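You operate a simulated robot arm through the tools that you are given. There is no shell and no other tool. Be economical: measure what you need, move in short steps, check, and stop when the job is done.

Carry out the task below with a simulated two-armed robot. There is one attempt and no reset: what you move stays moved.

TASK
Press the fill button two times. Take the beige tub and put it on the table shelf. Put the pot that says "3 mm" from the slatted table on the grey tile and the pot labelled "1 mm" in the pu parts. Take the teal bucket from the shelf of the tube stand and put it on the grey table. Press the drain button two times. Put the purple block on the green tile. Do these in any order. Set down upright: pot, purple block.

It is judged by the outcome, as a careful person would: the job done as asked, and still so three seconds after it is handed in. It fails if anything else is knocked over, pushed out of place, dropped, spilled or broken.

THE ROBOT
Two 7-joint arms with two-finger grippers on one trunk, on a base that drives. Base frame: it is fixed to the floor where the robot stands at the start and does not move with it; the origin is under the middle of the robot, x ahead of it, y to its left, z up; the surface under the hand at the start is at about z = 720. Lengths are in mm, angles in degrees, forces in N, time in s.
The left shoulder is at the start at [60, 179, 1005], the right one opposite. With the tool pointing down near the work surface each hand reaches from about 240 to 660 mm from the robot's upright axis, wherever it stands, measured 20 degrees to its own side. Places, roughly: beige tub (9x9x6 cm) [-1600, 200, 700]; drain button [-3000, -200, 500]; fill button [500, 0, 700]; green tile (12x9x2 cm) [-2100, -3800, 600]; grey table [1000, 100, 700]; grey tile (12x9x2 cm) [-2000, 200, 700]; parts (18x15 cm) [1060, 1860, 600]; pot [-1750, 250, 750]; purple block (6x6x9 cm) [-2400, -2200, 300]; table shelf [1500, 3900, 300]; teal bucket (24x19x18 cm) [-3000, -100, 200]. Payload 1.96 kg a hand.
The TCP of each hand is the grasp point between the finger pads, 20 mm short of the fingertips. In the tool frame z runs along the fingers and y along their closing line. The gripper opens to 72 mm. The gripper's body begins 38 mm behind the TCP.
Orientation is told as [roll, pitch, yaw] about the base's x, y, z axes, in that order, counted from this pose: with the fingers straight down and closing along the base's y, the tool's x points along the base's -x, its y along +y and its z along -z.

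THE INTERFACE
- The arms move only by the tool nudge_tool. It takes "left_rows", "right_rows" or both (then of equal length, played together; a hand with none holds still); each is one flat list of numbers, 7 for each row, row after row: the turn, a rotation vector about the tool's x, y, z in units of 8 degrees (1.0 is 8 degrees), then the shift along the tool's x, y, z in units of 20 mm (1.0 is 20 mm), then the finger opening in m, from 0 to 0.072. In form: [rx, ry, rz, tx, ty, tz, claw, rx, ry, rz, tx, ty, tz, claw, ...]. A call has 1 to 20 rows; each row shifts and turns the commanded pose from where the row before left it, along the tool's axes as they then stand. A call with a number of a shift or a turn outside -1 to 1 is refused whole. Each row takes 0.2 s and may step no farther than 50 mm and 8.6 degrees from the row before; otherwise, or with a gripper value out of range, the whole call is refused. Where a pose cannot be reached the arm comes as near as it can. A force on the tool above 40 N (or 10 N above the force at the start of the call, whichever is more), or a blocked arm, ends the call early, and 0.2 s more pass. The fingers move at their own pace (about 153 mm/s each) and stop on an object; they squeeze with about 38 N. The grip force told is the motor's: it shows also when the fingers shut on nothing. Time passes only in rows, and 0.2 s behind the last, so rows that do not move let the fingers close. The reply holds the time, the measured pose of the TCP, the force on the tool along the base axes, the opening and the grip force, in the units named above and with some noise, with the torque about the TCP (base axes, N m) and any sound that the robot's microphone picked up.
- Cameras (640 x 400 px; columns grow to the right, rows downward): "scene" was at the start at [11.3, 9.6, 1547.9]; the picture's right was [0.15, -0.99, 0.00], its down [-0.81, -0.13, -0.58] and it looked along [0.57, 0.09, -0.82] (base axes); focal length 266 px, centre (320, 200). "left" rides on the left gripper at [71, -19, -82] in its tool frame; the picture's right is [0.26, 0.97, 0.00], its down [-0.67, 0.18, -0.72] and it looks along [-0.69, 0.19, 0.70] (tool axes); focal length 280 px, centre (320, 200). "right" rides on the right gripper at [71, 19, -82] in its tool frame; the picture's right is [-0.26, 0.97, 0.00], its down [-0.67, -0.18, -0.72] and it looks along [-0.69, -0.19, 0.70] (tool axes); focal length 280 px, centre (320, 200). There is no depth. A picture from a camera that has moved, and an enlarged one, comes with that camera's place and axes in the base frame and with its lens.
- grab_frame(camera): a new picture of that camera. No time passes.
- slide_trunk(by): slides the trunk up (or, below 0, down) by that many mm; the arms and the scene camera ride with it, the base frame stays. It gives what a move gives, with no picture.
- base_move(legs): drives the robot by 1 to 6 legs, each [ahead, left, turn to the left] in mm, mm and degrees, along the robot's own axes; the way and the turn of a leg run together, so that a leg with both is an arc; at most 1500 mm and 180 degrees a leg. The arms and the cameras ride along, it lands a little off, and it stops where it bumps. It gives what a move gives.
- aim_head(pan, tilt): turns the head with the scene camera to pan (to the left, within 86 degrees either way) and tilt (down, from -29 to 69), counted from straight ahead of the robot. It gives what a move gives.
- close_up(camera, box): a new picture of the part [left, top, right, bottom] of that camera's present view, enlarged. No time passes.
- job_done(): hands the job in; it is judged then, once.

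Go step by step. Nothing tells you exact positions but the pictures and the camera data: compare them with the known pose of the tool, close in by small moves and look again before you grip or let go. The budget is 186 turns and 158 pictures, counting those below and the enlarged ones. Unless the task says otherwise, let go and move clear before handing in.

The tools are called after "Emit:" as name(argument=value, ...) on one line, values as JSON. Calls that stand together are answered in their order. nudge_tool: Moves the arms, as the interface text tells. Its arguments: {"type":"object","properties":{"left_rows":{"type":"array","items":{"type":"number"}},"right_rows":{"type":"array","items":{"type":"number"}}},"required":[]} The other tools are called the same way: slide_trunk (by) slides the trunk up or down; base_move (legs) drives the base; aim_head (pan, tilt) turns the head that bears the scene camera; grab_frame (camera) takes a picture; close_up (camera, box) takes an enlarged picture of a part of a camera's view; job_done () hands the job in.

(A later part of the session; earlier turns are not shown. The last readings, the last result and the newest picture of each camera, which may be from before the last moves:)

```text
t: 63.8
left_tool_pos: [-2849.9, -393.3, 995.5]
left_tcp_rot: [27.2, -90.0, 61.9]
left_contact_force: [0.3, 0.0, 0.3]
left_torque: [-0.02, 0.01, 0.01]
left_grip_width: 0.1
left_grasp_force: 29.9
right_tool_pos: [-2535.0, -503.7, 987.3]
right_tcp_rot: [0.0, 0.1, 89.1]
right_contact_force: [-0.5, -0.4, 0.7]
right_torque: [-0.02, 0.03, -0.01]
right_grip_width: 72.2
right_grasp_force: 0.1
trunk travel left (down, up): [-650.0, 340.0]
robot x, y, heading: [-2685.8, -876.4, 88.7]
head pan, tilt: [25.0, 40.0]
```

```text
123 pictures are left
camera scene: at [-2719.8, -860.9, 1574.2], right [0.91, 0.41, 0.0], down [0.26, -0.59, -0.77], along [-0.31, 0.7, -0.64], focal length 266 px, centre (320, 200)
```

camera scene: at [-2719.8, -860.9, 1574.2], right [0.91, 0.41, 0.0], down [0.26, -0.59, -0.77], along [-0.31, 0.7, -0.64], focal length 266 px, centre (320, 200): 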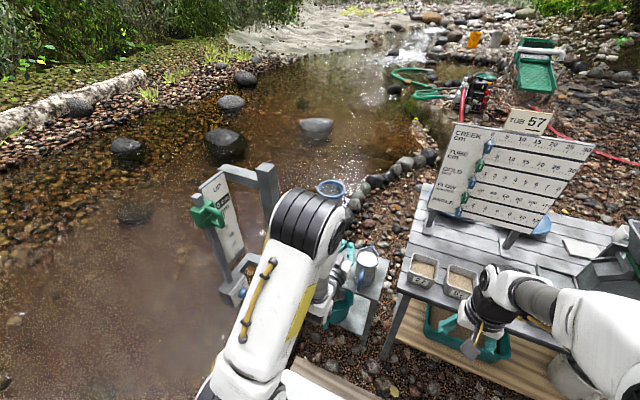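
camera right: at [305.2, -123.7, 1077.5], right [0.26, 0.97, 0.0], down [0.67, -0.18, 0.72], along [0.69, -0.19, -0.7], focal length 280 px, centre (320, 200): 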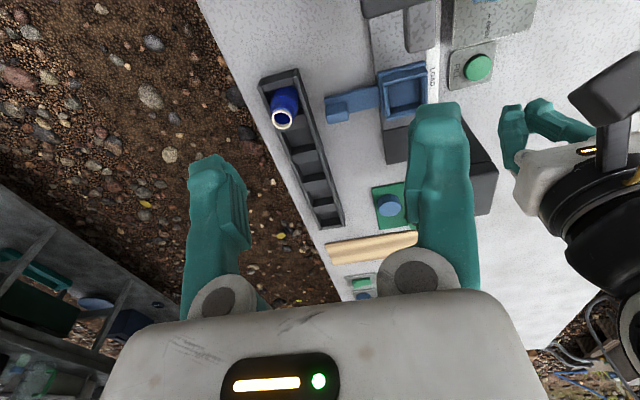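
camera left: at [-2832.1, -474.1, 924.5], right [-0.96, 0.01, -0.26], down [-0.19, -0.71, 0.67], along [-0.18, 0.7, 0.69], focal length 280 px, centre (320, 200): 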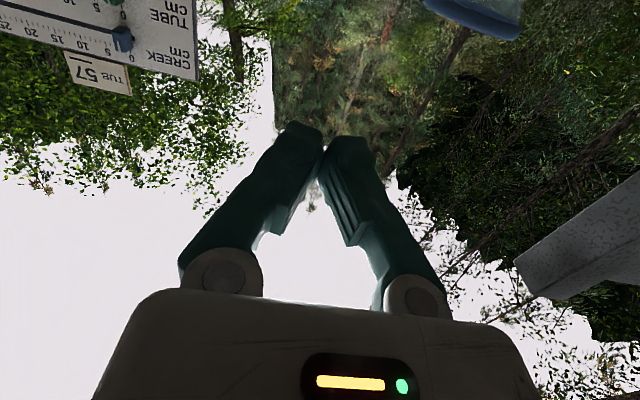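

I'll lower in two steps.

Emit:
slide_trunk(by=-300)

Emit:
slide_trunk(by=-170)

Emit:
grab_frame(camera="scene")

Emit:
grab_frame(camera="right")

Emit:
grab_frame(camera="left")

```text
t: 66.8
left_tool_pos: [-2850.9, -392.9, 694.1]
left_tcp_rot: [42.8, -90.0, 46.2]
left_contact_force: [-0.2, 0.6, -0.2]
left_torque: [-0.01, -0.01, 0.0]
left_grip_width: 0.0
left_grasp_force: 29.4
right_tool_pos: [-2536.0, -503.9, 687.9]
right_tcp_rot: [0.1, -0.1, 89.2]
right_contact_force: [0.0, -0.1, -0.3]
right_torque: [0.01, -0.02, -0.01]
right_grip_width: 72.1
right_grasp_force: 0.0
trunk travel left (down, up): [-350.0, 640.0]
robot x, y, heading: [-2682.4, -877.2, 89.4]
head pan, tilt: [25.0, 40.0]
```

```text
t: 68.7
left_tool_pos: [-2849.1, -392.7, 524.1]
left_tcp_rot: [52.5, -90.0, 36.8]
left_contact_force: [-0.7, 0.0, 0.0]
left_torque: [-0.02, 0.01, 0.04]
left_grip_width: 0.0
left_grasp_force: 29.5
right_tool_pos: [-2535.7, -503.2, 518.0]
right_tcp_rot: [0.0, 0.0, 89.1]
right_contact_force: [-0.1, -0.3, -0.3]
right_torque: [0.01, 0.0, 0.02]
right_grip_width: 72.0
right_grasp_force: 0.1
trunk travel left (down, up): [-180.0, 810.0]
robot x, y, heading: [-2681.6, -873.0, 89.1]
head pan, tilt: [25.0, 40.0]
```

```text
122 pictures are left
camera scene: at [-2719.9, -861.1, 1104.3], right [0.91, 0.41, 0.0], down [0.26, -0.59, -0.77], along [-0.31, 0.7, -0.64], focal length 266 px, centre (320, 200)
```

scene: 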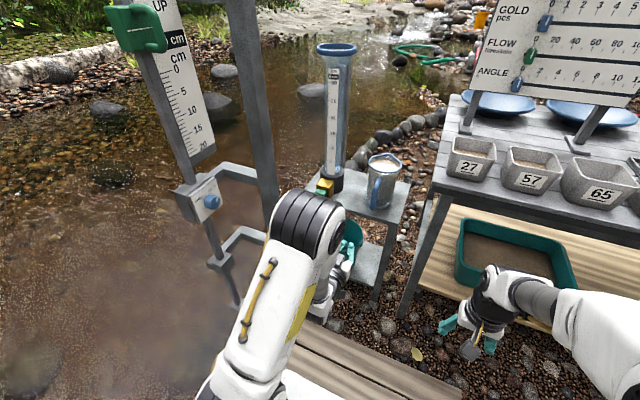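

```text
121 pictures are left
camera right: at [-2555.3, -575.1, 599.7], right [-0.96, 0.28, 0.0], down [0.19, 0.67, 0.72], along [0.2, 0.69, -0.7], focal length 280 px, centre (320, 200)
```

right: 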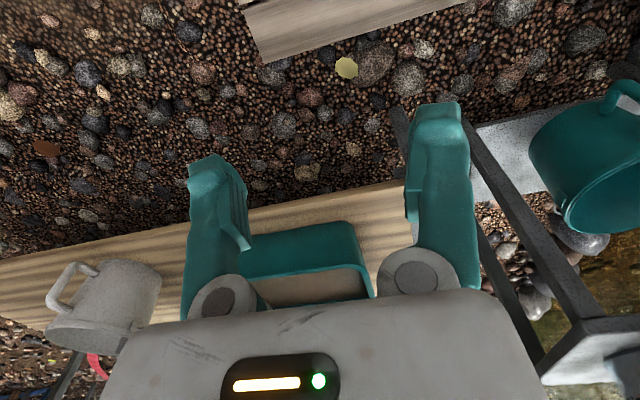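

```text
120 pictures are left
camera left: at [-2832.2, -474.1, 454.5], right [-0.96, 0.01, -0.26], down [-0.19, -0.71, 0.67], along [-0.18, 0.7, 0.69], focal length 280 px, centre (320, 200)
```

left: 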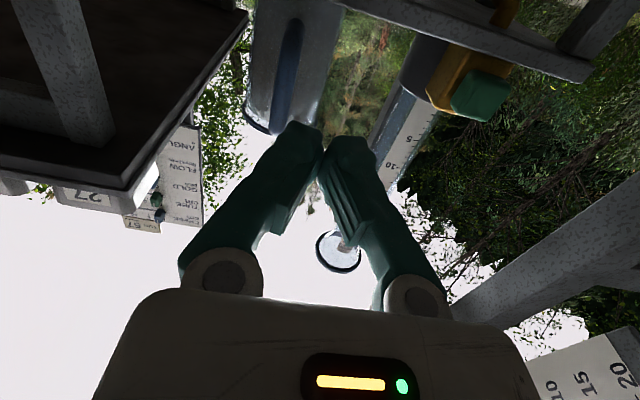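

Emit:
close_up(camera="scene", box=[270, 140, 430, 300])

Emit:
close_up(camera="left", box=[360, 0, 560, 160])

```text
2.50 times, centred on (350, 220) of scene
camera zoom: at [-2719.9, -861.1, 1104.3], right [0.91, 0.41, 0.0], down [0.26, -0.59, -0.77], along [-0.31, 0.7, -0.64], focal length 666 px, centre (245, 150)
```

zoom: 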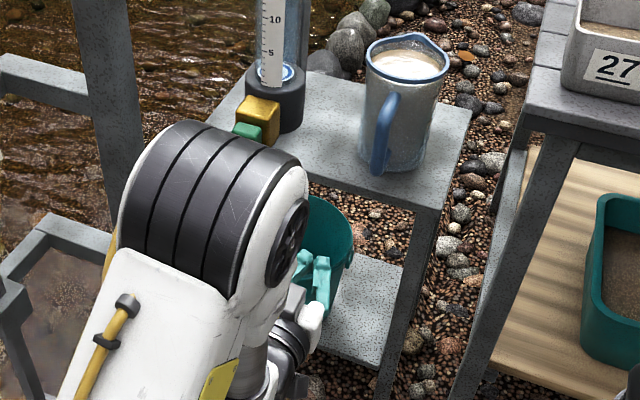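

```text
2.50 times, centred on (460, 80) of left
camera zoom: at [-2832.2, -474.1, 454.5], right [-0.96, 0.01, -0.26], down [-0.19, -0.71, 0.67], along [-0.18, 0.7, 0.69], focal length 701 px, centre (-30, 500)
```

zoom: 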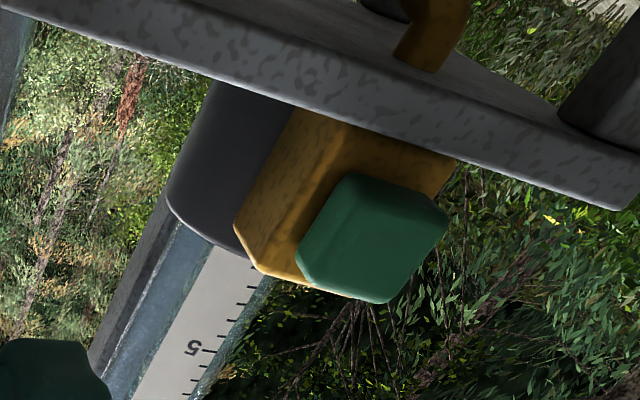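

Button confirmed at (-3010, -212, 531), facing −y. Move the closed fingertips in front of it, then check.

Emit:
nudge_tool(left_rows=[0, 0, 0, -0.04, 0.9, 0.6, 0, 0, 0, 0, -0.04, 0.9, 0.6, 0, 0, 0, 0, -0.04, 0.9, 0.6, 0, 0, 0, 0, -0.04, 0.9, 0.6, 0, 0, 0, 0, -0.04, 0.9, 0.6, 0, 0, 0, 0, -0.04, 0.9, 0.6, 0, 0, 0, 0, -0.04, 0.9, 0.6, 0, 0, 0, 0, -0.04, 0.9, 0.6, 0, 0, 0, 0, 0, 0.9, 0.6, 0, 0, 0, 0, 0, 0, 0.6, 0])

Emit:
grab_frame(camera="left")

Emit:
grab_frame(camera="scene")

```text
t: 70.9
left_tool_pos: [-3009.6, -271.1, 530.3]
left_tcp_rot: [-1.9, -90.0, 91.0]
left_contact_force: [0.2, -0.4, -0.1]
left_torque: [0.0, 0.02, 0.01]
left_grip_width: 0.0
left_grasp_force: 29.6
right_tool_pos: [-2535.3, -505.3, 517.1]
right_tcp_rot: [-0.2, 0.0, 89.3]
right_contact_force: [0.3, 0.4, -1.0]
right_torque: [0.0, 0.03, -0.02]
right_grip_width: 72.1
right_grasp_force: 0.2
trunk travel left (down, up): [-180.0, 810.0]
robot x, y, heading: [-2684.8, -875.6, 89.0]
head pan, tilt: [25.0, 40.0]
```

```text
117 pictures are left
camera left: at [-2991.9, -352.1, 460.0], right [-0.96, 0.01, -0.26], down [-0.19, -0.71, 0.67], along [-0.18, 0.7, 0.69], focal length 280 px, centre (320, 200)
```

left: 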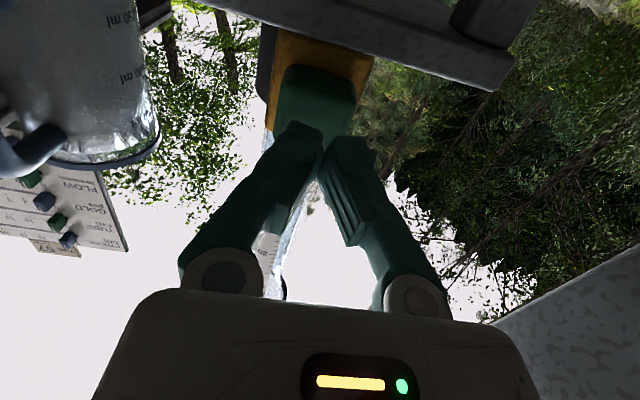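

```text
116 pictures are left
camera scene: at [-2720.0, -861.0, 1104.2], right [0.91, 0.41, 0.0], down [0.26, -0.59, -0.77], along [-0.31, 0.7, -0.64], focal length 266 px, centre (320, 200)
```

scene: 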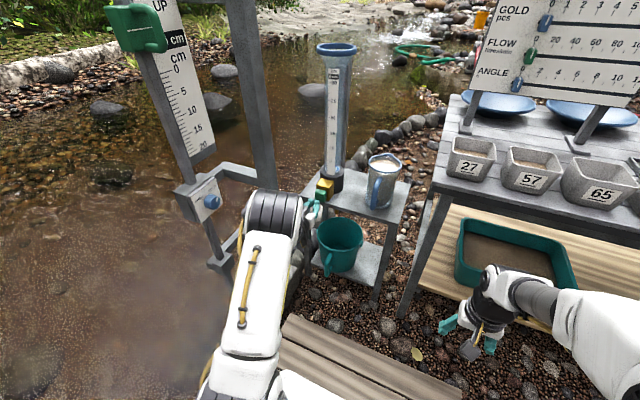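

Aligned. Press forward in small steps.

Emit:
nudge_tool(left_rows=[0, 0, 0, 0, 0, 0.6, 0, 0, 0, 0, 0, 0, 0.3, 0, 0, 0, 0, 0, 0, 0.25, 0, 0, 0, 0, 0, 0, 0.2, 0, 0, 0, 0, 0, 0, 0.2, 0])

```text
t: 72.1
left_tool_pos: [-3011.0, -239.7, 531.0]
left_tcp_rot: [-19.5, -90.0, 108.8]
left_contact_force: [1.3, -2.1, 0.0]
left_torque: [-0.04, 0.01, 0.02]
left_grip_width: 5.9
left_grasp_force: 29.4
right_tool_pos: [-2534.7, -504.3, 518.0]
right_tcp_rot: [0.0, 0.0, 89.2]
right_contact_force: [-0.7, -0.3, -0.5]
right_torque: [-0.01, -0.01, -0.01]
right_grip_width: 72.1
right_grasp_force: 0.1
trunk travel left (down, up): [-180.0, 810.0]
robot x, y, heading: [-2686.8, -877.4, 89.2]
head pan, tilt: [25.0, 40.0]
heard: click
```

Click. Retract and press once more.

Emit:
nudge_tool(left_rows=[0, 0, 0, 0, 0, -0.9, 0, 0, 0, 0, 0, 0, 0, 0, 0, 0, 0, 0, 0, 0, 0])

Emit:
nudge_tool(left_rows=[0, 0, 0, 0, 0, 0.35, 0, 0, 0, 0, 0, 0, 0.25, 0, 0, 0, 0, 0, 0, 0.2, 0, 0, 0, 0, 0, 0, 0.1, 0])

```text
t: 72.9
left_tool_pos: [-3009.2, -257.8, 530.4]
left_tcp_rot: [20.3, -90.2, 68.6]
left_contact_force: [0.4, -0.4, 0.4]
left_torque: [0.0, -0.01, -0.01]
left_grip_width: 0.2
left_grasp_force: 29.4
right_tool_pos: [-2535.4, -503.8, 518.6]
right_tcp_rot: [0.0, 0.0, 89.1]
right_contact_force: [0.5, -0.5, -0.1]
right_torque: [0.01, -0.02, -0.02]
right_grip_width: 71.7
right_grasp_force: 0.0
trunk travel left (down, up): [-180.0, 810.0]
robot x, y, heading: [-2681.6, -875.7, 89.3]
head pan, tilt: [25.0, 40.0]
```

```text
t: 73.9
left_tool_pos: [-3010.1, -239.6, 530.0]
left_tcp_rot: [6.6, -90.0, 82.6]
left_contact_force: [0.3, -2.7, -0.8]
left_torque: [0.0, -0.02, 0.04]
left_grip_width: 0.2
left_grasp_force: 30.1
right_tool_pos: [-2534.6, -503.5, 519.2]
right_tcp_rot: [0.0, 0.0, 89.2]
right_contact_force: [0.1, 0.3, -0.1]
right_torque: [0.03, 0.01, 0.02]
right_grip_width: 71.8
right_grasp_force: 0.0
trunk travel left (down, up): [-180.0, 810.0]
robot x, y, heading: [-2682.5, -878.5, 89.1]
head pan, tilt: [25.0, 40.0]
heard: click
```

Drain is pressed twice. Retract and zoom onto the bucket's handle.

Emit:
nudge_tool(left_rows=[0, 0, 0, 0, 0, -1, 0, 0, 0, 0, 0, 0, -1, 0, 0, 0, 0, 0, 0, -1, 0, 0, 0, 0, 0, 0, -1, 0, 0, 0, 0, 0, 0, -1, 0, 0, 0, 0, 0, 0, -1, 0, 0, 0, 0, 0, 0, -1, 0.07])

Emit:
close_up(camera="scene", box=[280, 180, 400, 300])

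Emit:
close_up(camera="right", box=[440, 40, 640, 260])

```text
t: 75.5
left_tool_pos: [-3010.6, -379.7, 531.2]
left_tcp_rot: [23.9, -89.9, 65.2]
left_contact_force: [-1.0, -0.4, 0.0]
left_torque: [-0.01, -0.02, 0.0]
left_grip_width: 69.9
left_grasp_force: 0.0
right_tool_pos: [-2534.8, -504.7, 517.7]
right_tcp_rot: [0.0, 0.1, 89.2]
right_contact_force: [0.9, -0.2, -0.6]
right_torque: [-0.02, 0.01, -0.02]
right_grip_width: 72.2
right_grasp_force: 0.0
trunk travel left (down, up): [-180.0, 810.0]
robot x, y, heading: [-2683.8, -878.0, 89.1]
head pan, tilt: [25.0, 40.0]
```

```text
3.33 times, centred on (340, 240) of scene
camera zoom: at [-2719.9, -861.0, 1104.2], right [0.91, 0.41, 0.0], down [0.26, -0.59, -0.77], along [-0.31, 0.7, -0.64], focal length 887 px, centre (253, 67)
```

zoom: 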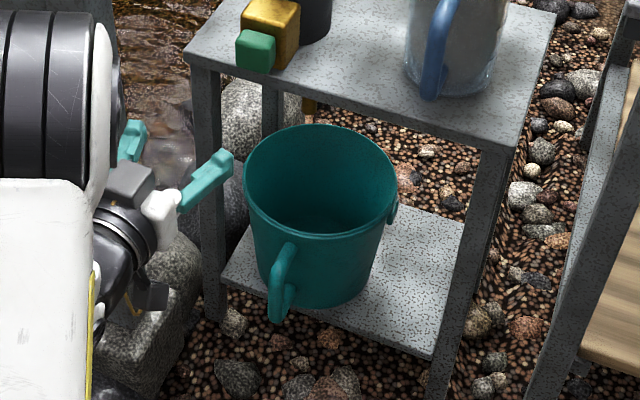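

```text
1.82 times, centred on (540, 150) of right
camera zoom: at [-2555.2, -575.0, 599.6], right [-0.96, 0.28, 0.0], down [0.19, 0.67, 0.72], along [0.2, 0.69, -0.7], focal length 510 px, centre (-80, 291)
```

zoom: 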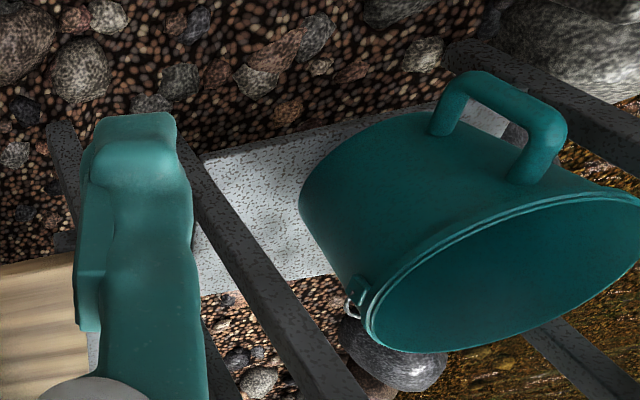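

The handle bar is about (-2930, -288, 255), vertical. I'll lower and line the open fingers up in front of it.

Emit:
slide_trunk(by=-150)

Emit:
nudge_tool(left_rows=[0, 0, 0, 0.7, -0.57, 0, 0.072, 0, 0, 0, 0.9, -0.57, 0, 0.072, 0, 0, 0, 0.9, -0.57, 0, 0.072, 0, 0, 0, 0.9, -0.57, 0, 0.072, 0, 0, 0, 0.9, -0.57, 0, 0.072, 0, 0, 0, 0.9, -0.57, 0, 0.072, 0, 0, 0, 0.9, -0.57, 0, 0.072])

Emit:
grab_frame(camera="left")

Emit:
grab_frame(camera="right")

Emit:
grab_frame(camera="scene")

```text
t: 77.3
left_tool_pos: [-3011.7, -379.7, 382.9]
left_tcp_rot: [45.2, -90.1, 43.9]
left_contact_force: [-0.7, 0.0, -0.3]
left_torque: [-0.02, 0.0, 0.01]
left_grip_width: 70.1
left_grasp_force: 0.0
right_tool_pos: [-2535.7, -504.6, 368.1]
right_tcp_rot: [0.0, 0.0, 89.2]
right_contact_force: [0.0, -0.1, -0.3]
right_torque: [0.02, 0.0, 0.02]
right_grip_width: 72.3
right_grasp_force: 0.0
trunk travel left (down, up): [-30.0, 960.0]
robot x, y, heading: [-2685.8, -873.9, 89.1]
head pan, tilt: [25.0, 40.0]
```

```text
t: 78.9
left_tool_pos: [-2930.4, -381.3, 259.9]
left_tcp_rot: [48.1, -90.0, 40.9]
left_contact_force: [0.1, -0.2, -0.4]
left_torque: [-0.02, 0.0, 0.0]
left_grip_width: 72.3
left_grasp_force: 0.1
right_tool_pos: [-2535.2, -503.7, 368.3]
right_tcp_rot: [0.0, 0.0, 89.1]
right_contact_force: [-0.3, -0.2, -1.1]
right_torque: [-0.02, 0.01, 0.0]
right_grip_width: 71.8
right_grasp_force: 0.1
trunk travel left (down, up): [-30.0, 960.0]
robot x, y, heading: [-2684.4, -875.9, 88.9]
head pan, tilt: [25.0, 40.0]
```

```text
113 pictures are left
camera left: at [-2912.5, -463.0, 188.6], right [-0.96, 0.01, -0.26], down [-0.19, -0.71, 0.67], along [-0.18, 0.7, 0.69], focal length 280 px, centre (320, 200)
```

left: 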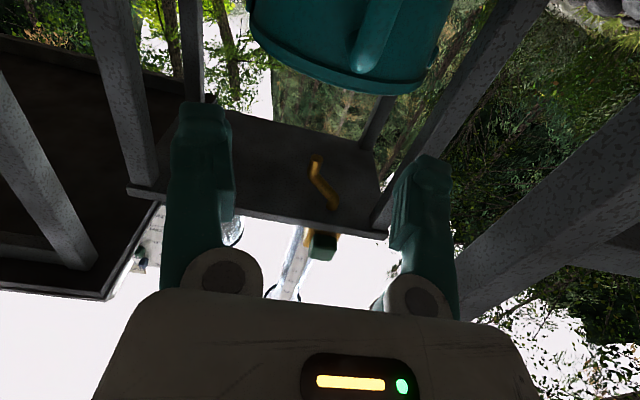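

```text
112 pictures are left
camera right: at [-2555.3, -575.1, 449.7], right [-0.96, 0.28, 0.0], down [0.19, 0.67, 0.72], along [0.2, 0.69, -0.7], focal length 280 px, centre (320, 200)
```

right: 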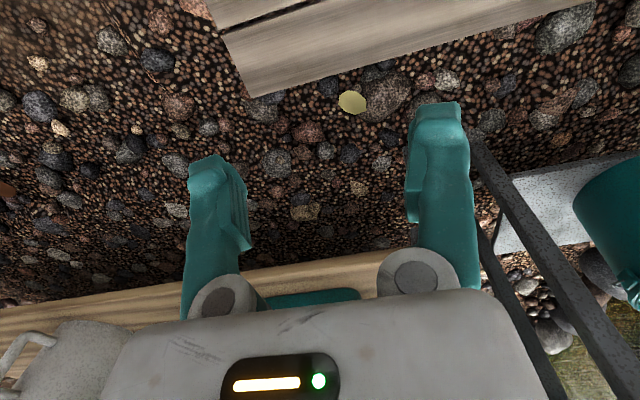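

```text
111 pictures are left
camera scene: at [-2719.9, -861.1, 954.2], right [0.91, 0.41, 0.0], down [0.26, -0.59, -0.77], along [-0.31, 0.7, -0.64], focal length 266 px, centre (320, 200)
```

scene: 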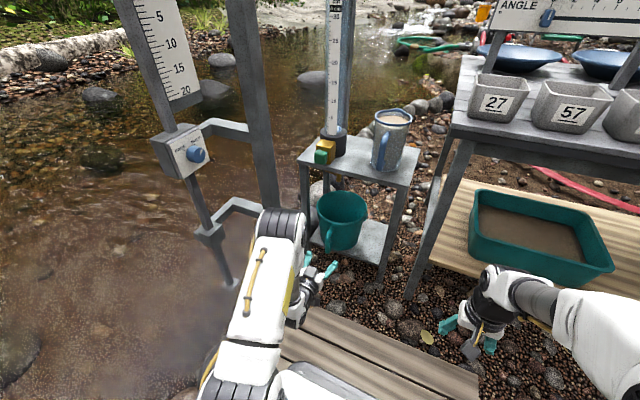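

Emit:
close_up(camera="scene", box=[270, 170, 410, 290])

```text
3.33 times, centred on (340, 230) of scene
camera zoom: at [-2719.9, -861.1, 954.2], right [0.91, 0.41, 0.0], down [0.26, -0.59, -0.77], along [-0.31, 0.7, -0.64], focal length 887 px, centre (253, 100)
```

zoom: 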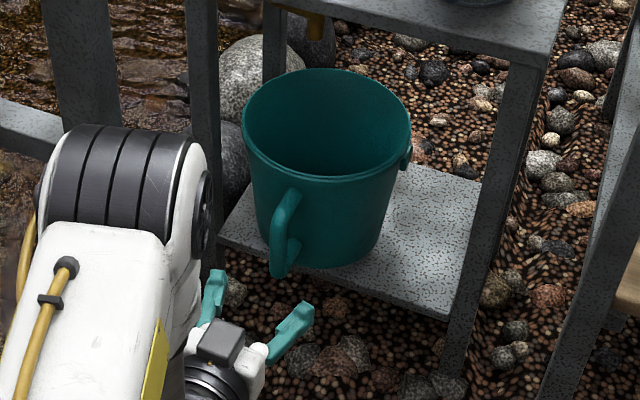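

Handle bar refined to (-2955, -272, 222). Align and advance around it, without closing yet.

Emit:
nudge_tool(left_rows=[0, 0, 0, 0.65, 0.42, 0, 0.072, 0, 0, 0, 0.65, 0.42, 0, 0.072, 0, 0, 0, 0.6, 0.41, 0, 0.072, 0, 0, 0, 0, 0, 0.8, 0.072, 0, 0, 0, 0, 0, 0.8, 0.072, 0, 0, 0, 0, 0, 0.8, 0.072])

Emit:
grab_frame(camera="left")

Emit:
close_up(camera="scene", box=[270, 170, 410, 290])

```text
t: 80.3
left_tool_pos: [-2955.4, -333.5, 221.3]
left_tcp_rot: [-35.5, -89.9, 124.7]
left_contact_force: [-0.5, -0.3, 0.0]
left_torque: [-0.01, -0.03, 0.04]
left_grip_width: 72.0
left_grasp_force: 0.1
right_tool_pos: [-2535.8, -503.6, 368.2]
right_tcp_rot: [0.0, 0.0, 89.2]
right_contact_force: [-0.7, 0.0, 0.3]
right_torque: [0.0, 0.0, 0.01]
right_grip_width: 72.0
right_grasp_force: 0.0
trunk travel left (down, up): [-30.0, 960.0]
robot x, y, heading: [-2684.5, -877.9, 89.3]
head pan, tilt: [25.0, 40.0]
```

```text
109 pictures are left
camera left: at [-2938.0, -413.8, 151.1], right [-0.96, 0.01, -0.26], down [-0.19, -0.71, 0.67], along [-0.18, 0.7, 0.69], focal length 280 px, centre (320, 200)
```

left: 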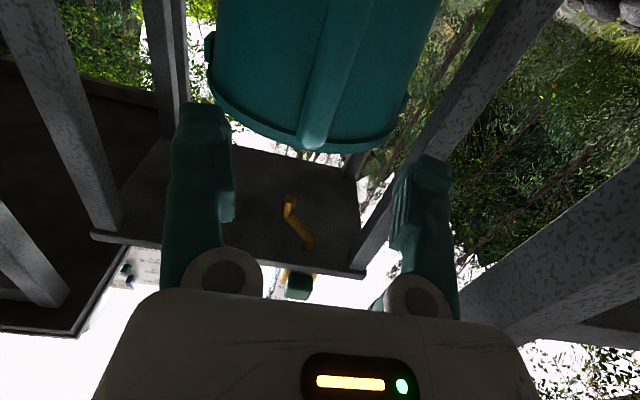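

```text
3.33 times, centred on (340, 230) of scene
camera zoom: at [-2719.9, -861.0, 954.2], right [0.91, 0.41, 0.0], down [0.26, -0.59, -0.77], along [-0.31, 0.7, -0.64], focal length 887 px, centre (253, 100)
```

zoom: 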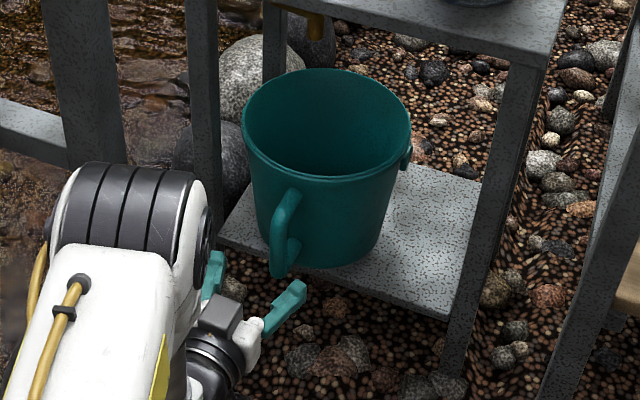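

Handle is centred between the fingers. Advance 58 mm and close.

Emit:
nudge_tool(left_rows=[0, 0, 0, 0, 0, 0.8, 0.072, 0, 0, 0, 0, 0, 0.8, 0.072, 0, 0, 0, 0, 0, 0.7, 0.072, 0, 0, 0, 0, 0, 0.6, 0.072])

Emit:
grab_frame(camera="left")

Emit:
close_up(camera="scene", box=[270, 170, 410, 290])

```text
t: 81.3
left_tool_pos: [-2955.2, -274.1, 221.4]
left_tcp_rot: [-108.4, -90.0, -162.6]
left_contact_force: [0.0, -0.2, -0.1]
left_torque: [-0.02, -0.02, 0.01]
left_grip_width: 71.8
left_grasp_force: 0.1
right_tool_pos: [-2535.1, -504.3, 367.9]
right_tcp_rot: [0.0, -0.1, 89.2]
right_contact_force: [-0.3, 0.1, -0.4]
right_torque: [0.0, 0.0, 0.02]
right_grip_width: 71.9
right_grasp_force: 0.0
trunk travel left (down, up): [-30.0, 960.0]
robot x, y, heading: [-2682.8, -877.6, 88.9]
head pan, tilt: [25.0, 40.0]
```

```text
107 pictures are left
camera left: at [-2937.3, -355.5, 150.7], right [-0.96, 0.01, -0.26], down [-0.19, -0.71, 0.67], along [-0.18, 0.7, 0.69], focal length 280 px, centre (320, 200)
```

left: 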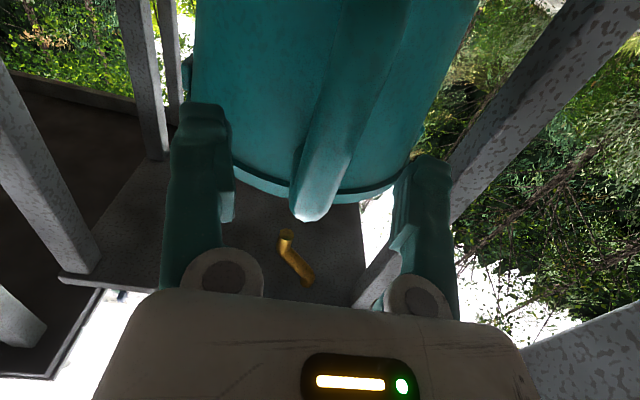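

```text
3.33 times, centred on (340, 230) of scene
camera zoom: at [-2719.9, -861.0, 954.2], right [0.91, 0.41, 0.0], down [0.26, -0.59, -0.77], along [-0.31, 0.7, -0.64], focal length 887 px, centre (253, 100)
```

zoom: 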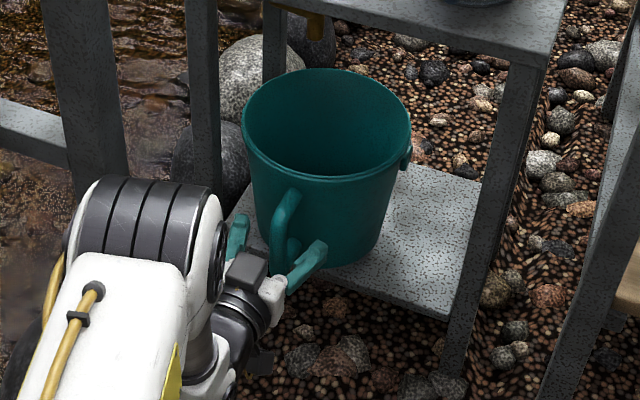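

Fingers straddle the bar; close.

Emit:
nudge_tool(left_rows=[0, 0, 0, 0, 0, 0.2, 0.072, 0, 0, 0, 0, 0, 0, 0, 0, 0, 0, 0, 0, 0, 0, 0, 0, 0, 0, 0, 0, 0])

Emit:
grab_frame(camera="left")

```text
t: 82.3
left_tool_pos: [-2955.0, -270.0, 220.5]
left_tcp_rot: [28.6, -90.0, 60.4]
left_contact_force: [0.2, 1.4, -0.3]
left_torque: [-0.03, -0.01, 0.01]
left_grip_width: 11.5
left_grasp_force: 37.6
right_tool_pos: [-2534.7, -504.9, 368.4]
right_tcp_rot: [0.0, 0.0, 89.1]
right_contact_force: [0.0, -0.3, 0.0]
right_torque: [-0.01, -0.01, -0.03]
right_grip_width: 72.0
right_grasp_force: 0.0
trunk travel left (down, up): [-30.0, 960.0]
robot x, y, heading: [-2682.0, -874.9, 89.1]
head pan, tilt: [25.0, 40.0]
```

```text
105 pictures are left
camera left: at [-2937.6, -352.1, 151.2], right [-0.96, 0.01, -0.26], down [-0.19, -0.71, 0.67], along [-0.18, 0.7, 0.69], focal length 280 px, centre (320, 200)
```

left: 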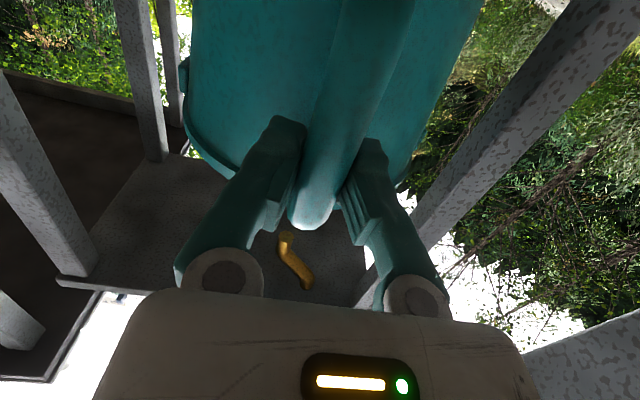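

Gripped (11.5 mm bar). Lift slightly to test weight and tipping.

Emit:
nudge_tool(left_rows=[0, 0, 0, -0.2, 0, 0, 0, 0, 0, 0, -0.3, 0, 0, 0, 0, 0, 0, -0.4, 0, 0, 0, 0, 0, 0, 0, 0, 0, 0])

Emit:
close_up(camera="scene", box=[270, 150, 410, 290])

```text
t: 83.3
left_tool_pos: [-2954.8, -272.4, 239.4]
left_tcp_rot: [-0.2, -89.9, 89.2]
left_contact_force: [0.8, 0.2, -0.2]
left_torque: [-0.24, 0.03, 0.0]
left_grip_width: 8.1
left_grasp_force: 36.8
right_tool_pos: [-2535.1, -503.5, 367.5]
right_tcp_rot: [-0.1, 0.0, 89.2]
right_contact_force: [1.1, -0.7, 0.5]
right_torque: [0.0, -0.07, -0.01]
right_grip_width: 71.8
right_grasp_force: 0.1
trunk travel left (down, up): [-30.0, 960.0]
robot x, y, heading: [-2687.5, -875.9, 89.1]
head pan, tilt: [25.0, 40.0]
```

```text
2.86 times, centred on (340, 220) of scene
camera zoom: at [-2720.0, -860.8, 954.2], right [0.91, 0.41, 0.0], down [0.26, -0.59, -0.77], along [-0.31, 0.7, -0.64], focal length 761 px, centre (263, 143)
```

zoom: 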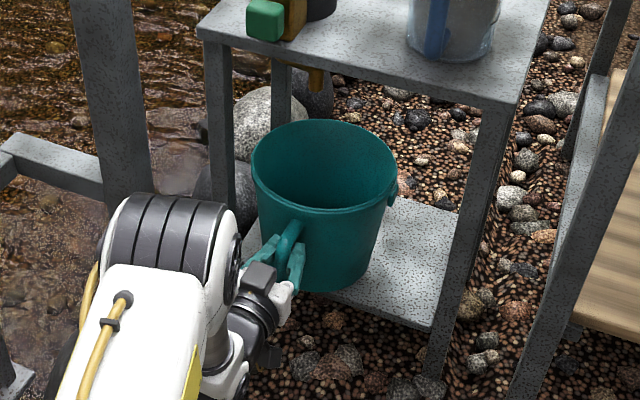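

Emit:
close_up(camera="right", box=[440, 100, 640, 300])

Emit:
close_up(camera="left", box=[150, 0, 470, 300])

```text
2.00 times, centred on (540, 200) of right
camera zoom: at [-2555.3, -575.0, 449.5], right [-0.96, 0.28, 0.0], down [0.19, 0.67, 0.72], along [0.2, 0.69, -0.7], focal length 561 px, centre (-120, 200)
```

zoom: 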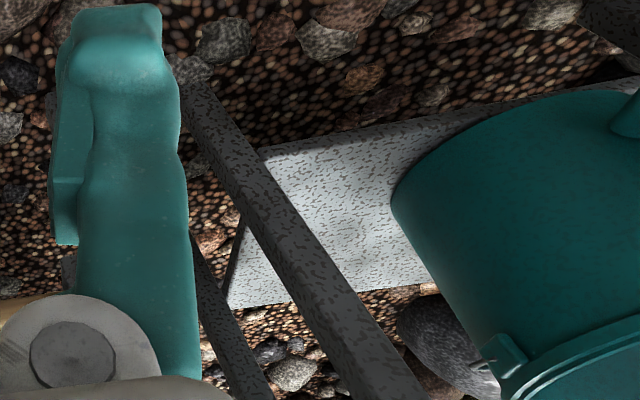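

```text
1.33 times, centred on (310, 150) of left
camera zoom: at [-2936.8, -352.9, 169.2], right [-0.96, 0.01, -0.26], down [-0.19, -0.71, 0.68], along [-0.18, 0.7, 0.69], focal length 374 px, centre (333, 267)
```

zoom: 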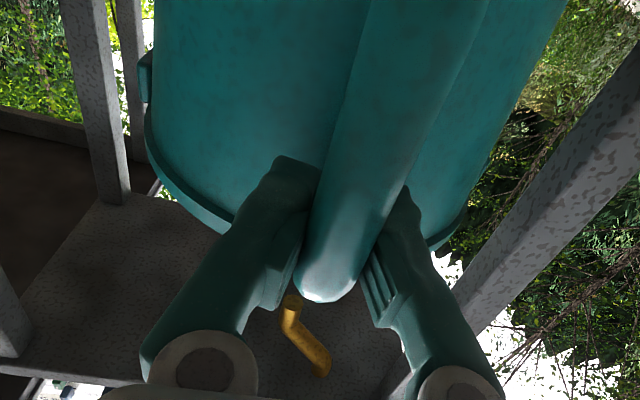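

The opening shrank, so the pads seem to hold only the bar's outer edge. I'll set it back, open, advance 14 mm and regrip.

Emit:
nudge_tool(left_rows=[0, 0, 0, 0.45, 0, 0, 0, 0, 0, 0, 0.45, 0, 0, 0, 0, 0, 0, 0.02, 0, 0, 0, 0, 0, 0, 0, 0, 0, 0.05, 0, 0, 0, 0, 0, 0, 0.05])

Emit:
close_up(camera="scene", box=[290, 190, 370, 270])

Emit:
grab_frame(camera="left")

```text
t: 84.5
left_tool_pos: [-2954.6, -272.5, 221.2]
left_tcp_rot: [7.2, -89.9, 82.0]
left_contact_force: [0.3, 0.9, -0.3]
left_torque: [-0.01, 0.02, -0.01]
left_grip_width: 49.9
left_grasp_force: 0.0
right_tool_pos: [-2535.5, -504.7, 369.0]
right_tcp_rot: [0.1, 0.0, 89.2]
right_contact_force: [0.7, 0.0, 0.0]
right_torque: [-0.03, -0.01, -0.01]
right_grip_width: 72.2
right_grasp_force: 0.1
trunk travel left (down, up): [-30.0, 960.0]
robot x, y, heading: [-2683.6, -873.5, 89.2]
head pan, tilt: [25.0, 40.0]
```

```text
5.00 times, centred on (330, 230) of scene
camera zoom: at [-2719.9, -861.0, 954.2], right [0.91, 0.41, 0.0], down [0.26, -0.59, -0.77], along [-0.31, 0.7, -0.64], focal length 1331 px, centre (270, 50)
```

zoom: 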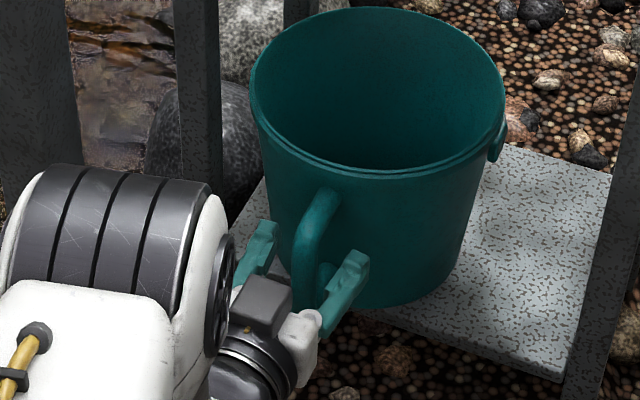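

```text
100 pictures are left
camera left: at [-2937.6, -352.8, 150.1], right [-0.96, 0.01, -0.26], down [-0.19, -0.71, 0.68], along [-0.18, 0.7, 0.69], focal length 280 px, centre (320, 200)
```

left: 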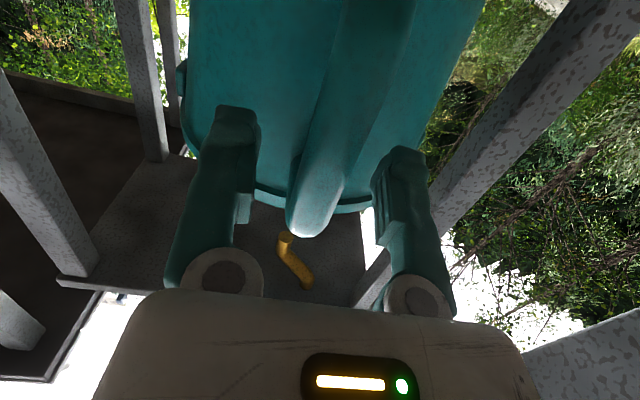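

Emit:
nudge_tool(left_rows=[0, 0, 0, 0, 0, 0.4, 0.06, 0, 0, 0, 0, 0, 0.4, 0.06, 0, 0, 0, 0, 0, 0.3, 0.06])

Emit:
grab_frame(camera="left")

Emit:
close_up(camera="scene", box=[290, 190, 370, 270])

```text
t: 85.3
left_tool_pos: [-2954.7, -249.6, 220.8]
left_tcp_rot: [12.5, -90.0, 76.6]
left_contact_force: [-0.5, 0.2, -0.1]
left_torque: [-0.04, 0.04, 0.0]
left_grip_width: 59.9
left_grasp_force: 0.1
right_tool_pos: [-2536.0, -503.4, 368.8]
right_tcp_rot: [0.1, 0.0, 89.1]
right_contact_force: [0.1, 0.9, 0.0]
right_torque: [0.02, -0.02, 0.01]
right_grip_width: 71.9
right_grasp_force: 0.0
trunk travel left (down, up): [-30.0, 960.0]
robot x, y, heading: [-2683.3, -878.6, 89.1]
head pan, tilt: [25.0, 40.0]
```

```text
99 pictures are left
camera left: at [-2936.9, -330.1, 150.9], right [-0.96, 0.01, -0.26], down [-0.19, -0.71, 0.68], along [-0.18, 0.7, 0.69], focal length 280 px, centre (320, 200)
```

left: 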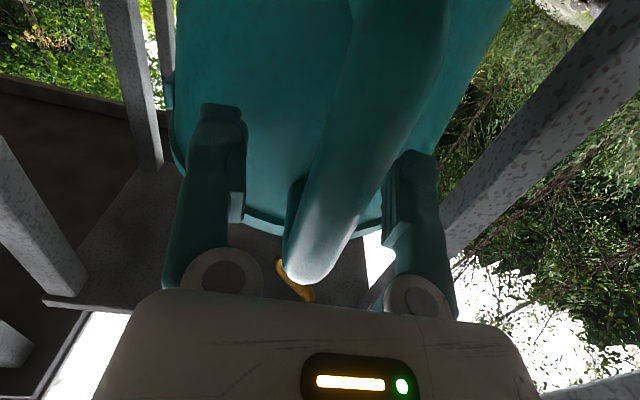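

```text
5.00 times, centred on (330, 230) of scene
camera zoom: at [-2719.9, -861.0, 954.2], right [0.91, 0.41, 0.0], down [0.26, -0.59, -0.77], along [-0.31, 0.7, -0.64], focal length 1331 px, centre (270, 50)
```

zoom: 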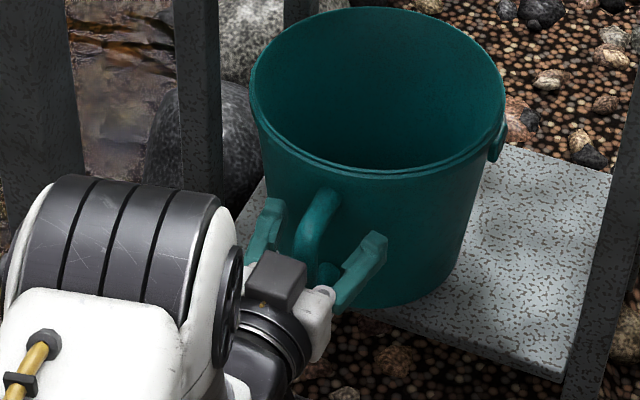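

Emit:
nudge_tool(left_rows=[0, 0, 0, 0, 0, 0, 0, 0, 0, 0, 0, 0, 0, 0, 0, 0, 0, 0, 0, 0, 0, 0, 0, 0, 0, 0, 0, 0])

Emit:
nudge_tool(left_rows=[0, 0, 0, -0.2, 0, 0, 0, 0, 0, 0, -0.3, 0, 0, 0, 0, 0, 0, -0.3, 0, 0, 0, 0, 0, 0, 0, 0, 0, 0])

Emit:
close_up(camera="scene", box=[290, 190, 370, 270])

```text
t: 86.3
left_tool_pos: [-2955.7, -248.9, 222.2]
left_tcp_rot: [40.3, -90.0, 48.9]
left_contact_force: [0.3, -0.7, 0.1]
left_torque: [0.0, 0.01, -0.02]
left_grip_width: 0.1
left_grasp_force: 29.3
right_tool_pos: [-2536.0, -504.2, 368.4]
right_tcp_rot: [0.0, 0.0, 89.1]
right_contact_force: [-0.2, -0.3, 0.6]
right_torque: [-0.04, 0.05, 0.01]
right_grip_width: 72.1
right_grasp_force: 0.0
trunk travel left (down, up): [-30.0, 960.0]
robot x, y, heading: [-2685.1, -875.2, 89.4]
head pan, tilt: [25.0, 40.0]
```

```text
t: 87.3
left_tool_pos: [-2954.7, -249.4, 237.6]
left_tcp_rot: [10.0, -90.0, 79.0]
left_contact_force: [0.0, 0.5, -0.8]
left_torque: [-0.04, -0.02, 0.0]
left_grip_width: 6.2
left_grasp_force: 29.4
right_tool_pos: [-2535.2, -504.4, 368.5]
right_tcp_rot: [0.0, 0.1, 89.3]
right_contact_force: [0.6, 0.3, -0.6]
right_torque: [-0.04, -0.03, 0.0]
right_grip_width: 71.9
right_grasp_force: 0.1
trunk travel left (down, up): [-30.0, 960.0]
robot x, y, heading: [-2683.0, -877.0, 89.1]
head pan, tilt: [25.0, 40.0]
```

```text
5.00 times, centred on (330, 230) of scene
camera zoom: at [-2720.0, -860.9, 954.2], right [0.91, 0.41, 0.0], down [0.26, -0.59, -0.77], along [-0.31, 0.7, -0.64], focal length 1331 px, centre (270, 50)
```

zoom: 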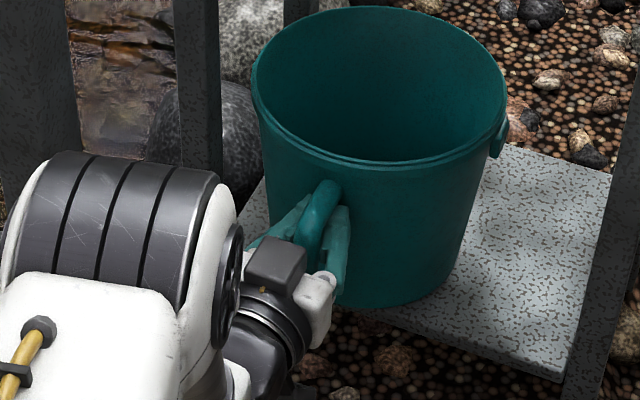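

The pads closed inside the loop, so the bar lies further out, around y=-278. I'll lower, open, back off and regrip there.

Emit:
nudge_tool(left_rows=[0, 0, 0, 0.4, 0, 0, 0, 0, 0, 0, 0.4, 0, 0, 0, 0, 0, 0, 0, 0, 0, 0.06, 0, 0, 0, 0, 0, 0, 0.06, 0, 0, 0, -0.2, 0, -0.8, 0.06, 0, 0, 0, -0.1, 0, -0.7, 0.06, 0, 0, 0, 0, 0, 0, 0, 0, 0, 0, 0, 0, 0, 0, 0, 0, 0, 0, 0, 0, 0])

Emit:
close_up(camera="scene", box=[290, 190, 370, 270])

```text
t: 89.3
left_tool_pos: [-2954.8, -280.3, 226.8]
left_tcp_rot: [70.5, -90.1, 18.6]
left_contact_force: [-0.2, -1.0, 1.0]
left_torque: [-0.13, -0.04, -0.03]
left_grip_width: 11.5
left_grasp_force: 38.1
right_tool_pos: [-2536.5, -504.6, 368.2]
right_tcp_rot: [0.0, 0.0, 89.3]
right_contact_force: [-0.3, 0.6, 0.5]
right_torque: [-0.01, 0.02, -0.01]
right_grip_width: 72.1
right_grasp_force: 0.0
trunk travel left (down, up): [-30.0, 960.0]
robot x, y, heading: [-2682.5, -876.3, 89.2]
head pan, tilt: [25.0, 40.0]
```

```text
5.00 times, centred on (330, 230) of scene
camera zoom: at [-2719.9, -861.1, 954.2], right [0.91, 0.41, 0.0], down [0.26, -0.59, -0.77], along [-0.31, 0.7, -0.64], focal length 1331 px, centre (270, 50)
```

zoom: 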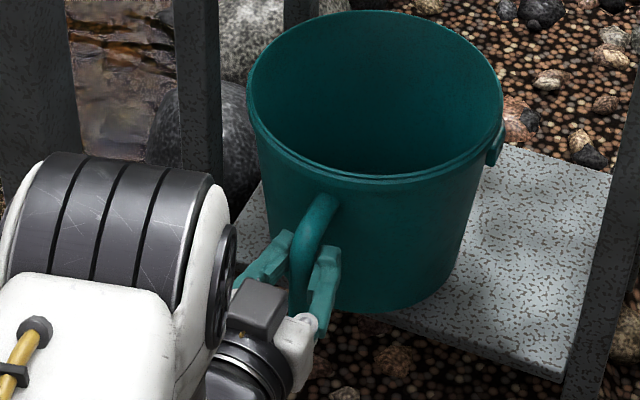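

Again 11.5 mm with full grip. Test lift.

Emit:
nudge_tool(left_rows=[0, 0, 0, -0.2, 0, 0, 0, 0, 0, 0, -0.3, 0, 0, 0, 0, 0, 0, -0.5, 0, 0, 0, 0, 0, 0, 0, 0, 0, 0])

Emit:
close_up(camera="scene", box=[290, 180, 370, 260])

Emit:
grab_frame(camera="left")

```text
t: 90.3
left_tool_pos: [-2955.5, -279.9, 248.0]
left_tcp_rot: [2.0, -89.9, 87.0]
left_contact_force: [0.3, -0.2, -1.5]
left_torque: [-0.24, 0.01, 0.01]
left_grip_width: 11.7
left_grasp_force: 38.0
right_tool_pos: [-2535.6, -503.5, 369.0]
right_tcp_rot: [-0.1, 0.0, 89.1]
right_contact_force: [0.1, -0.3, -0.3]
right_torque: [0.0, 0.01, -0.03]
right_grip_width: 71.8
right_grasp_force: 0.0
trunk travel left (down, up): [-30.0, 960.0]
robot x, y, heading: [-2684.5, -877.3, 89.1]
head pan, tilt: [25.0, 40.0]
```

```text
5.00 times, centred on (330, 220) of scene
camera zoom: at [-2720.0, -860.8, 954.2], right [0.91, 0.41, 0.0], down [0.26, -0.59, -0.77], along [-0.31, 0.7, -0.64], focal length 1331 px, centre (270, 100)
```

zoom: 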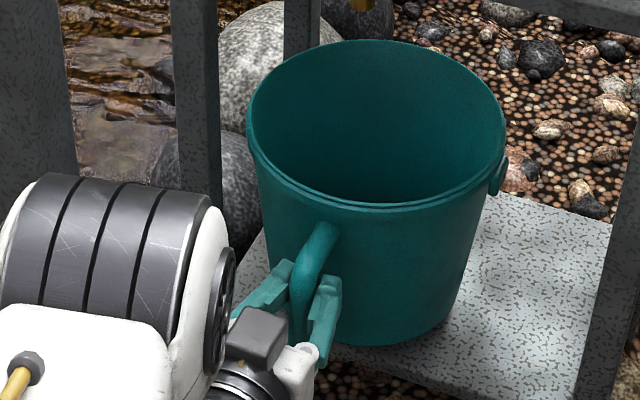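

```text
94 pictures are left
camera left: at [-2937.6, -360.9, 176.6], right [-0.96, 0.01, -0.26], down [-0.19, -0.71, 0.68], along [-0.18, 0.7, 0.69], focal length 280 px, centre (320, 200)
```

left: 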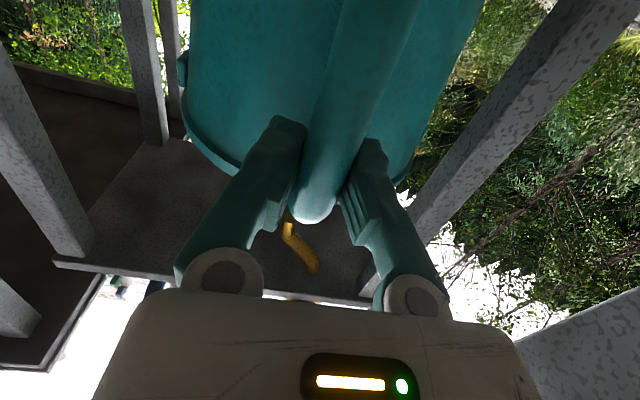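

The bucket lifts level (about 0.2 kg). Raise 10 mm more and drive straight back to draw it out.

Emit:
nudge_tool(left_rows=[0, 0, 0, -0.5, 0, 0, 0, 0, 0, 0, 0, 0, 0, 0])

Emit:
base_move(legs=[[-300, 0, 0]])

Emit:
grab_frame(camera="scene")

```text
t: 90.9
left_tool_pos: [-2955.9, -280.2, 256.3]
left_tcp_rot: [14.4, -90.0, 74.7]
left_contact_force: [-0.8, 0.0, -1.8]
left_torque: [-0.26, 0.03, -0.01]
left_grip_width: 11.5
left_grasp_force: 38.3
right_tool_pos: [-2536.0, -504.4, 367.9]
right_tcp_rot: [-0.1, 0.0, 89.1]
right_contact_force: [1.5, -1.0, -1.4]
right_torque: [0.01, -0.01, -0.04]
right_grip_width: 71.9
right_grasp_force: 0.1
trunk travel left (down, up): [-30.0, 960.0]
robot x, y, heading: [-2679.4, -876.4, 89.2]
head pan, tilt: [25.0, 40.0]
```

```text
t: 92.9
left_tool_pos: [-2959.6, -577.6, 256.4]
left_tcp_rot: [6.7, -90.0, 82.5]
left_contact_force: [0.3, 1.0, -1.6]
left_torque: [-0.25, 0.04, 0.01]
left_grip_width: 11.5
left_grasp_force: 38.1
right_tool_pos: [-2539.7, -802.2, 368.3]
right_tcp_rot: [0.0, 0.0, 89.1]
right_contact_force: [0.3, -0.1, 0.0]
right_torque: [-0.01, 0.01, 0.01]
right_grip_width: 71.9
right_grasp_force: 0.0
trunk travel left (down, up): [-30.0, 960.0]
robot x, y, heading: [-2688.4, -1175.5, 89.3]
head pan, tilt: [25.0, 40.0]
```

```text
93 pictures are left
camera scene: at [-2724.5, -1159.2, 954.2], right [0.91, 0.41, 0.0], down [0.26, -0.59, -0.77], along [-0.31, 0.7, -0.64], focal length 266 px, centre (320, 200)
```

scene: 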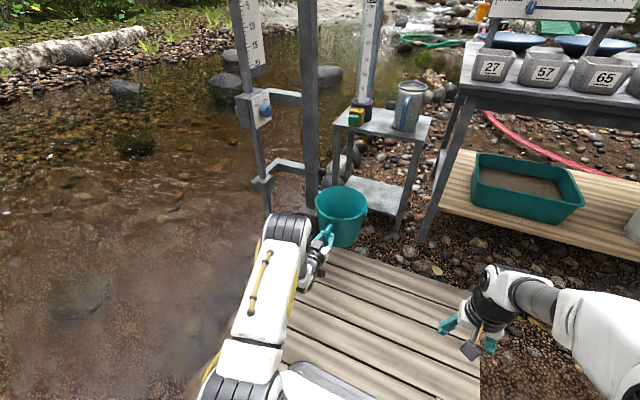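

Bucket is clear of the stand. Raise the trunk so it will clear the grey table, then drive around.

Emit:
slide_trunk(by=350)

Emit:
slide_trunk(by=350)

Emit:
base_move(legs=[[-100, 0, 0], [0, 0, -89]])

Emit:
aim_head(pan=15, tilt=40)

Emit:
grab_frame(camera="scene")

```text
t: 96.3
left_tool_pos: [-2960.1, -578.0, 601.8]
left_tcp_rot: [3.4, -90.0, 85.7]
left_contact_force: [-0.3, 0.2, -1.4]
left_torque: [-0.28, -0.02, -0.02]
left_grip_width: 11.3
left_grasp_force: 38.2
right_tool_pos: [-2539.1, -802.7, 712.7]
right_tcp_rot: [-0.1, 0.0, 89.0]
right_contact_force: [-0.4, 0.3, 0.1]
right_torque: [-0.03, 0.0, 0.04]
right_grip_width: 71.8
right_grasp_force: 0.1
trunk travel left (down, up): [-380.0, 610.0]
robot x, y, heading: [-2689.4, -1176.1, 89.1]
head pan, tilt: [25.0, 40.0]
```

```text
t: 99.7
left_tool_pos: [-2960.4, -577.8, 951.9]
left_tcp_rot: [6.0, -89.9, 83.0]
left_contact_force: [0.4, -0.1, -2.2]
left_torque: [-0.23, 0.01, -0.03]
left_grip_width: 11.1
left_grasp_force: 37.8
right_tool_pos: [-2539.5, -802.1, 1063.6]
right_tcp_rot: [-0.1, 0.1, 89.1]
right_contact_force: [0.0, 0.1, 1.0]
right_torque: [-0.04, 0.0, 0.01]
right_grip_width: 72.1
right_grasp_force: 0.0
trunk travel left (down, up): [-730.0, 260.0]
robot x, y, heading: [-2687.4, -1175.5, 89.0]
head pan, tilt: [25.0, 40.0]
```

```text
t: 104.7
left_tool_pos: [-2093.1, -1001.3, 952.4]
left_tcp_rot: [4.7, -89.9, -5.2]
left_contact_force: [0.4, 0.0, -2.2]
left_torque: [0.04, 0.26, 0.0]
left_grip_width: 11.2
left_grasp_force: 38.3
right_tool_pos: [-2315.3, -1421.5, 1063.4]
right_tcp_rot: [0.0, -0.1, -0.6]
right_contact_force: [0.3, 0.7, 0.2]
right_torque: [0.02, 0.01, 0.02]
right_grip_width: 72.1
right_grasp_force: 0.1
trunk travel left (down, up): [-730.0, 260.0]
robot x, y, heading: [-2688.6, -1276.0, -0.5]
head pan, tilt: [25.0, 40.0]
```

```text
t: 105.4
left_tool_pos: [-2093.2, -1000.4, 946.8]
left_tcp_rot: [1.7, -89.9, -2.4]
left_contact_force: [0.3, 0.8, -2.9]
left_torque: [-0.02, 0.24, 0.0]
left_grip_width: 11.5
left_grasp_force: 37.8
right_tool_pos: [-2315.1, -1421.9, 1058.5]
right_tcp_rot: [0.0, -0.1, -0.6]
right_contact_force: [-0.1, 0.4, -0.2]
right_torque: [-0.02, 0.0, -0.02]
right_grip_width: 71.8
right_grasp_force: 0.0
trunk travel left (down, up): [-730.0, 260.0]
robot x, y, heading: [-2690.4, -1270.9, -0.6]
head pan, tilt: [15.0, 40.0]
```

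```text
92 pictures are left
camera scene: at [-2667.0, -1255.1, 1654.2], right [0.25, -0.97, 0.0], down [-0.62, -0.16, -0.77], along [0.74, 0.19, -0.64], focal length 266 px, centre (320, 200)
```

scene: 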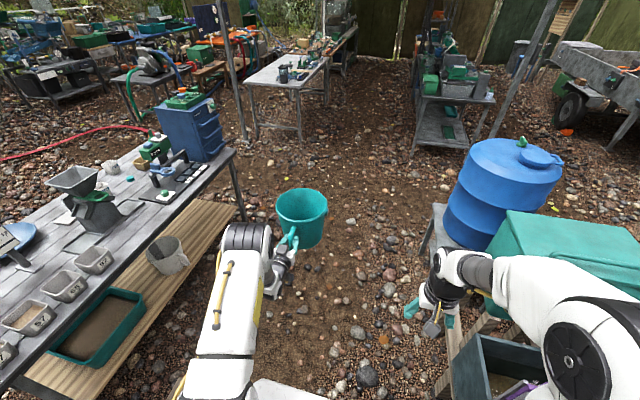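

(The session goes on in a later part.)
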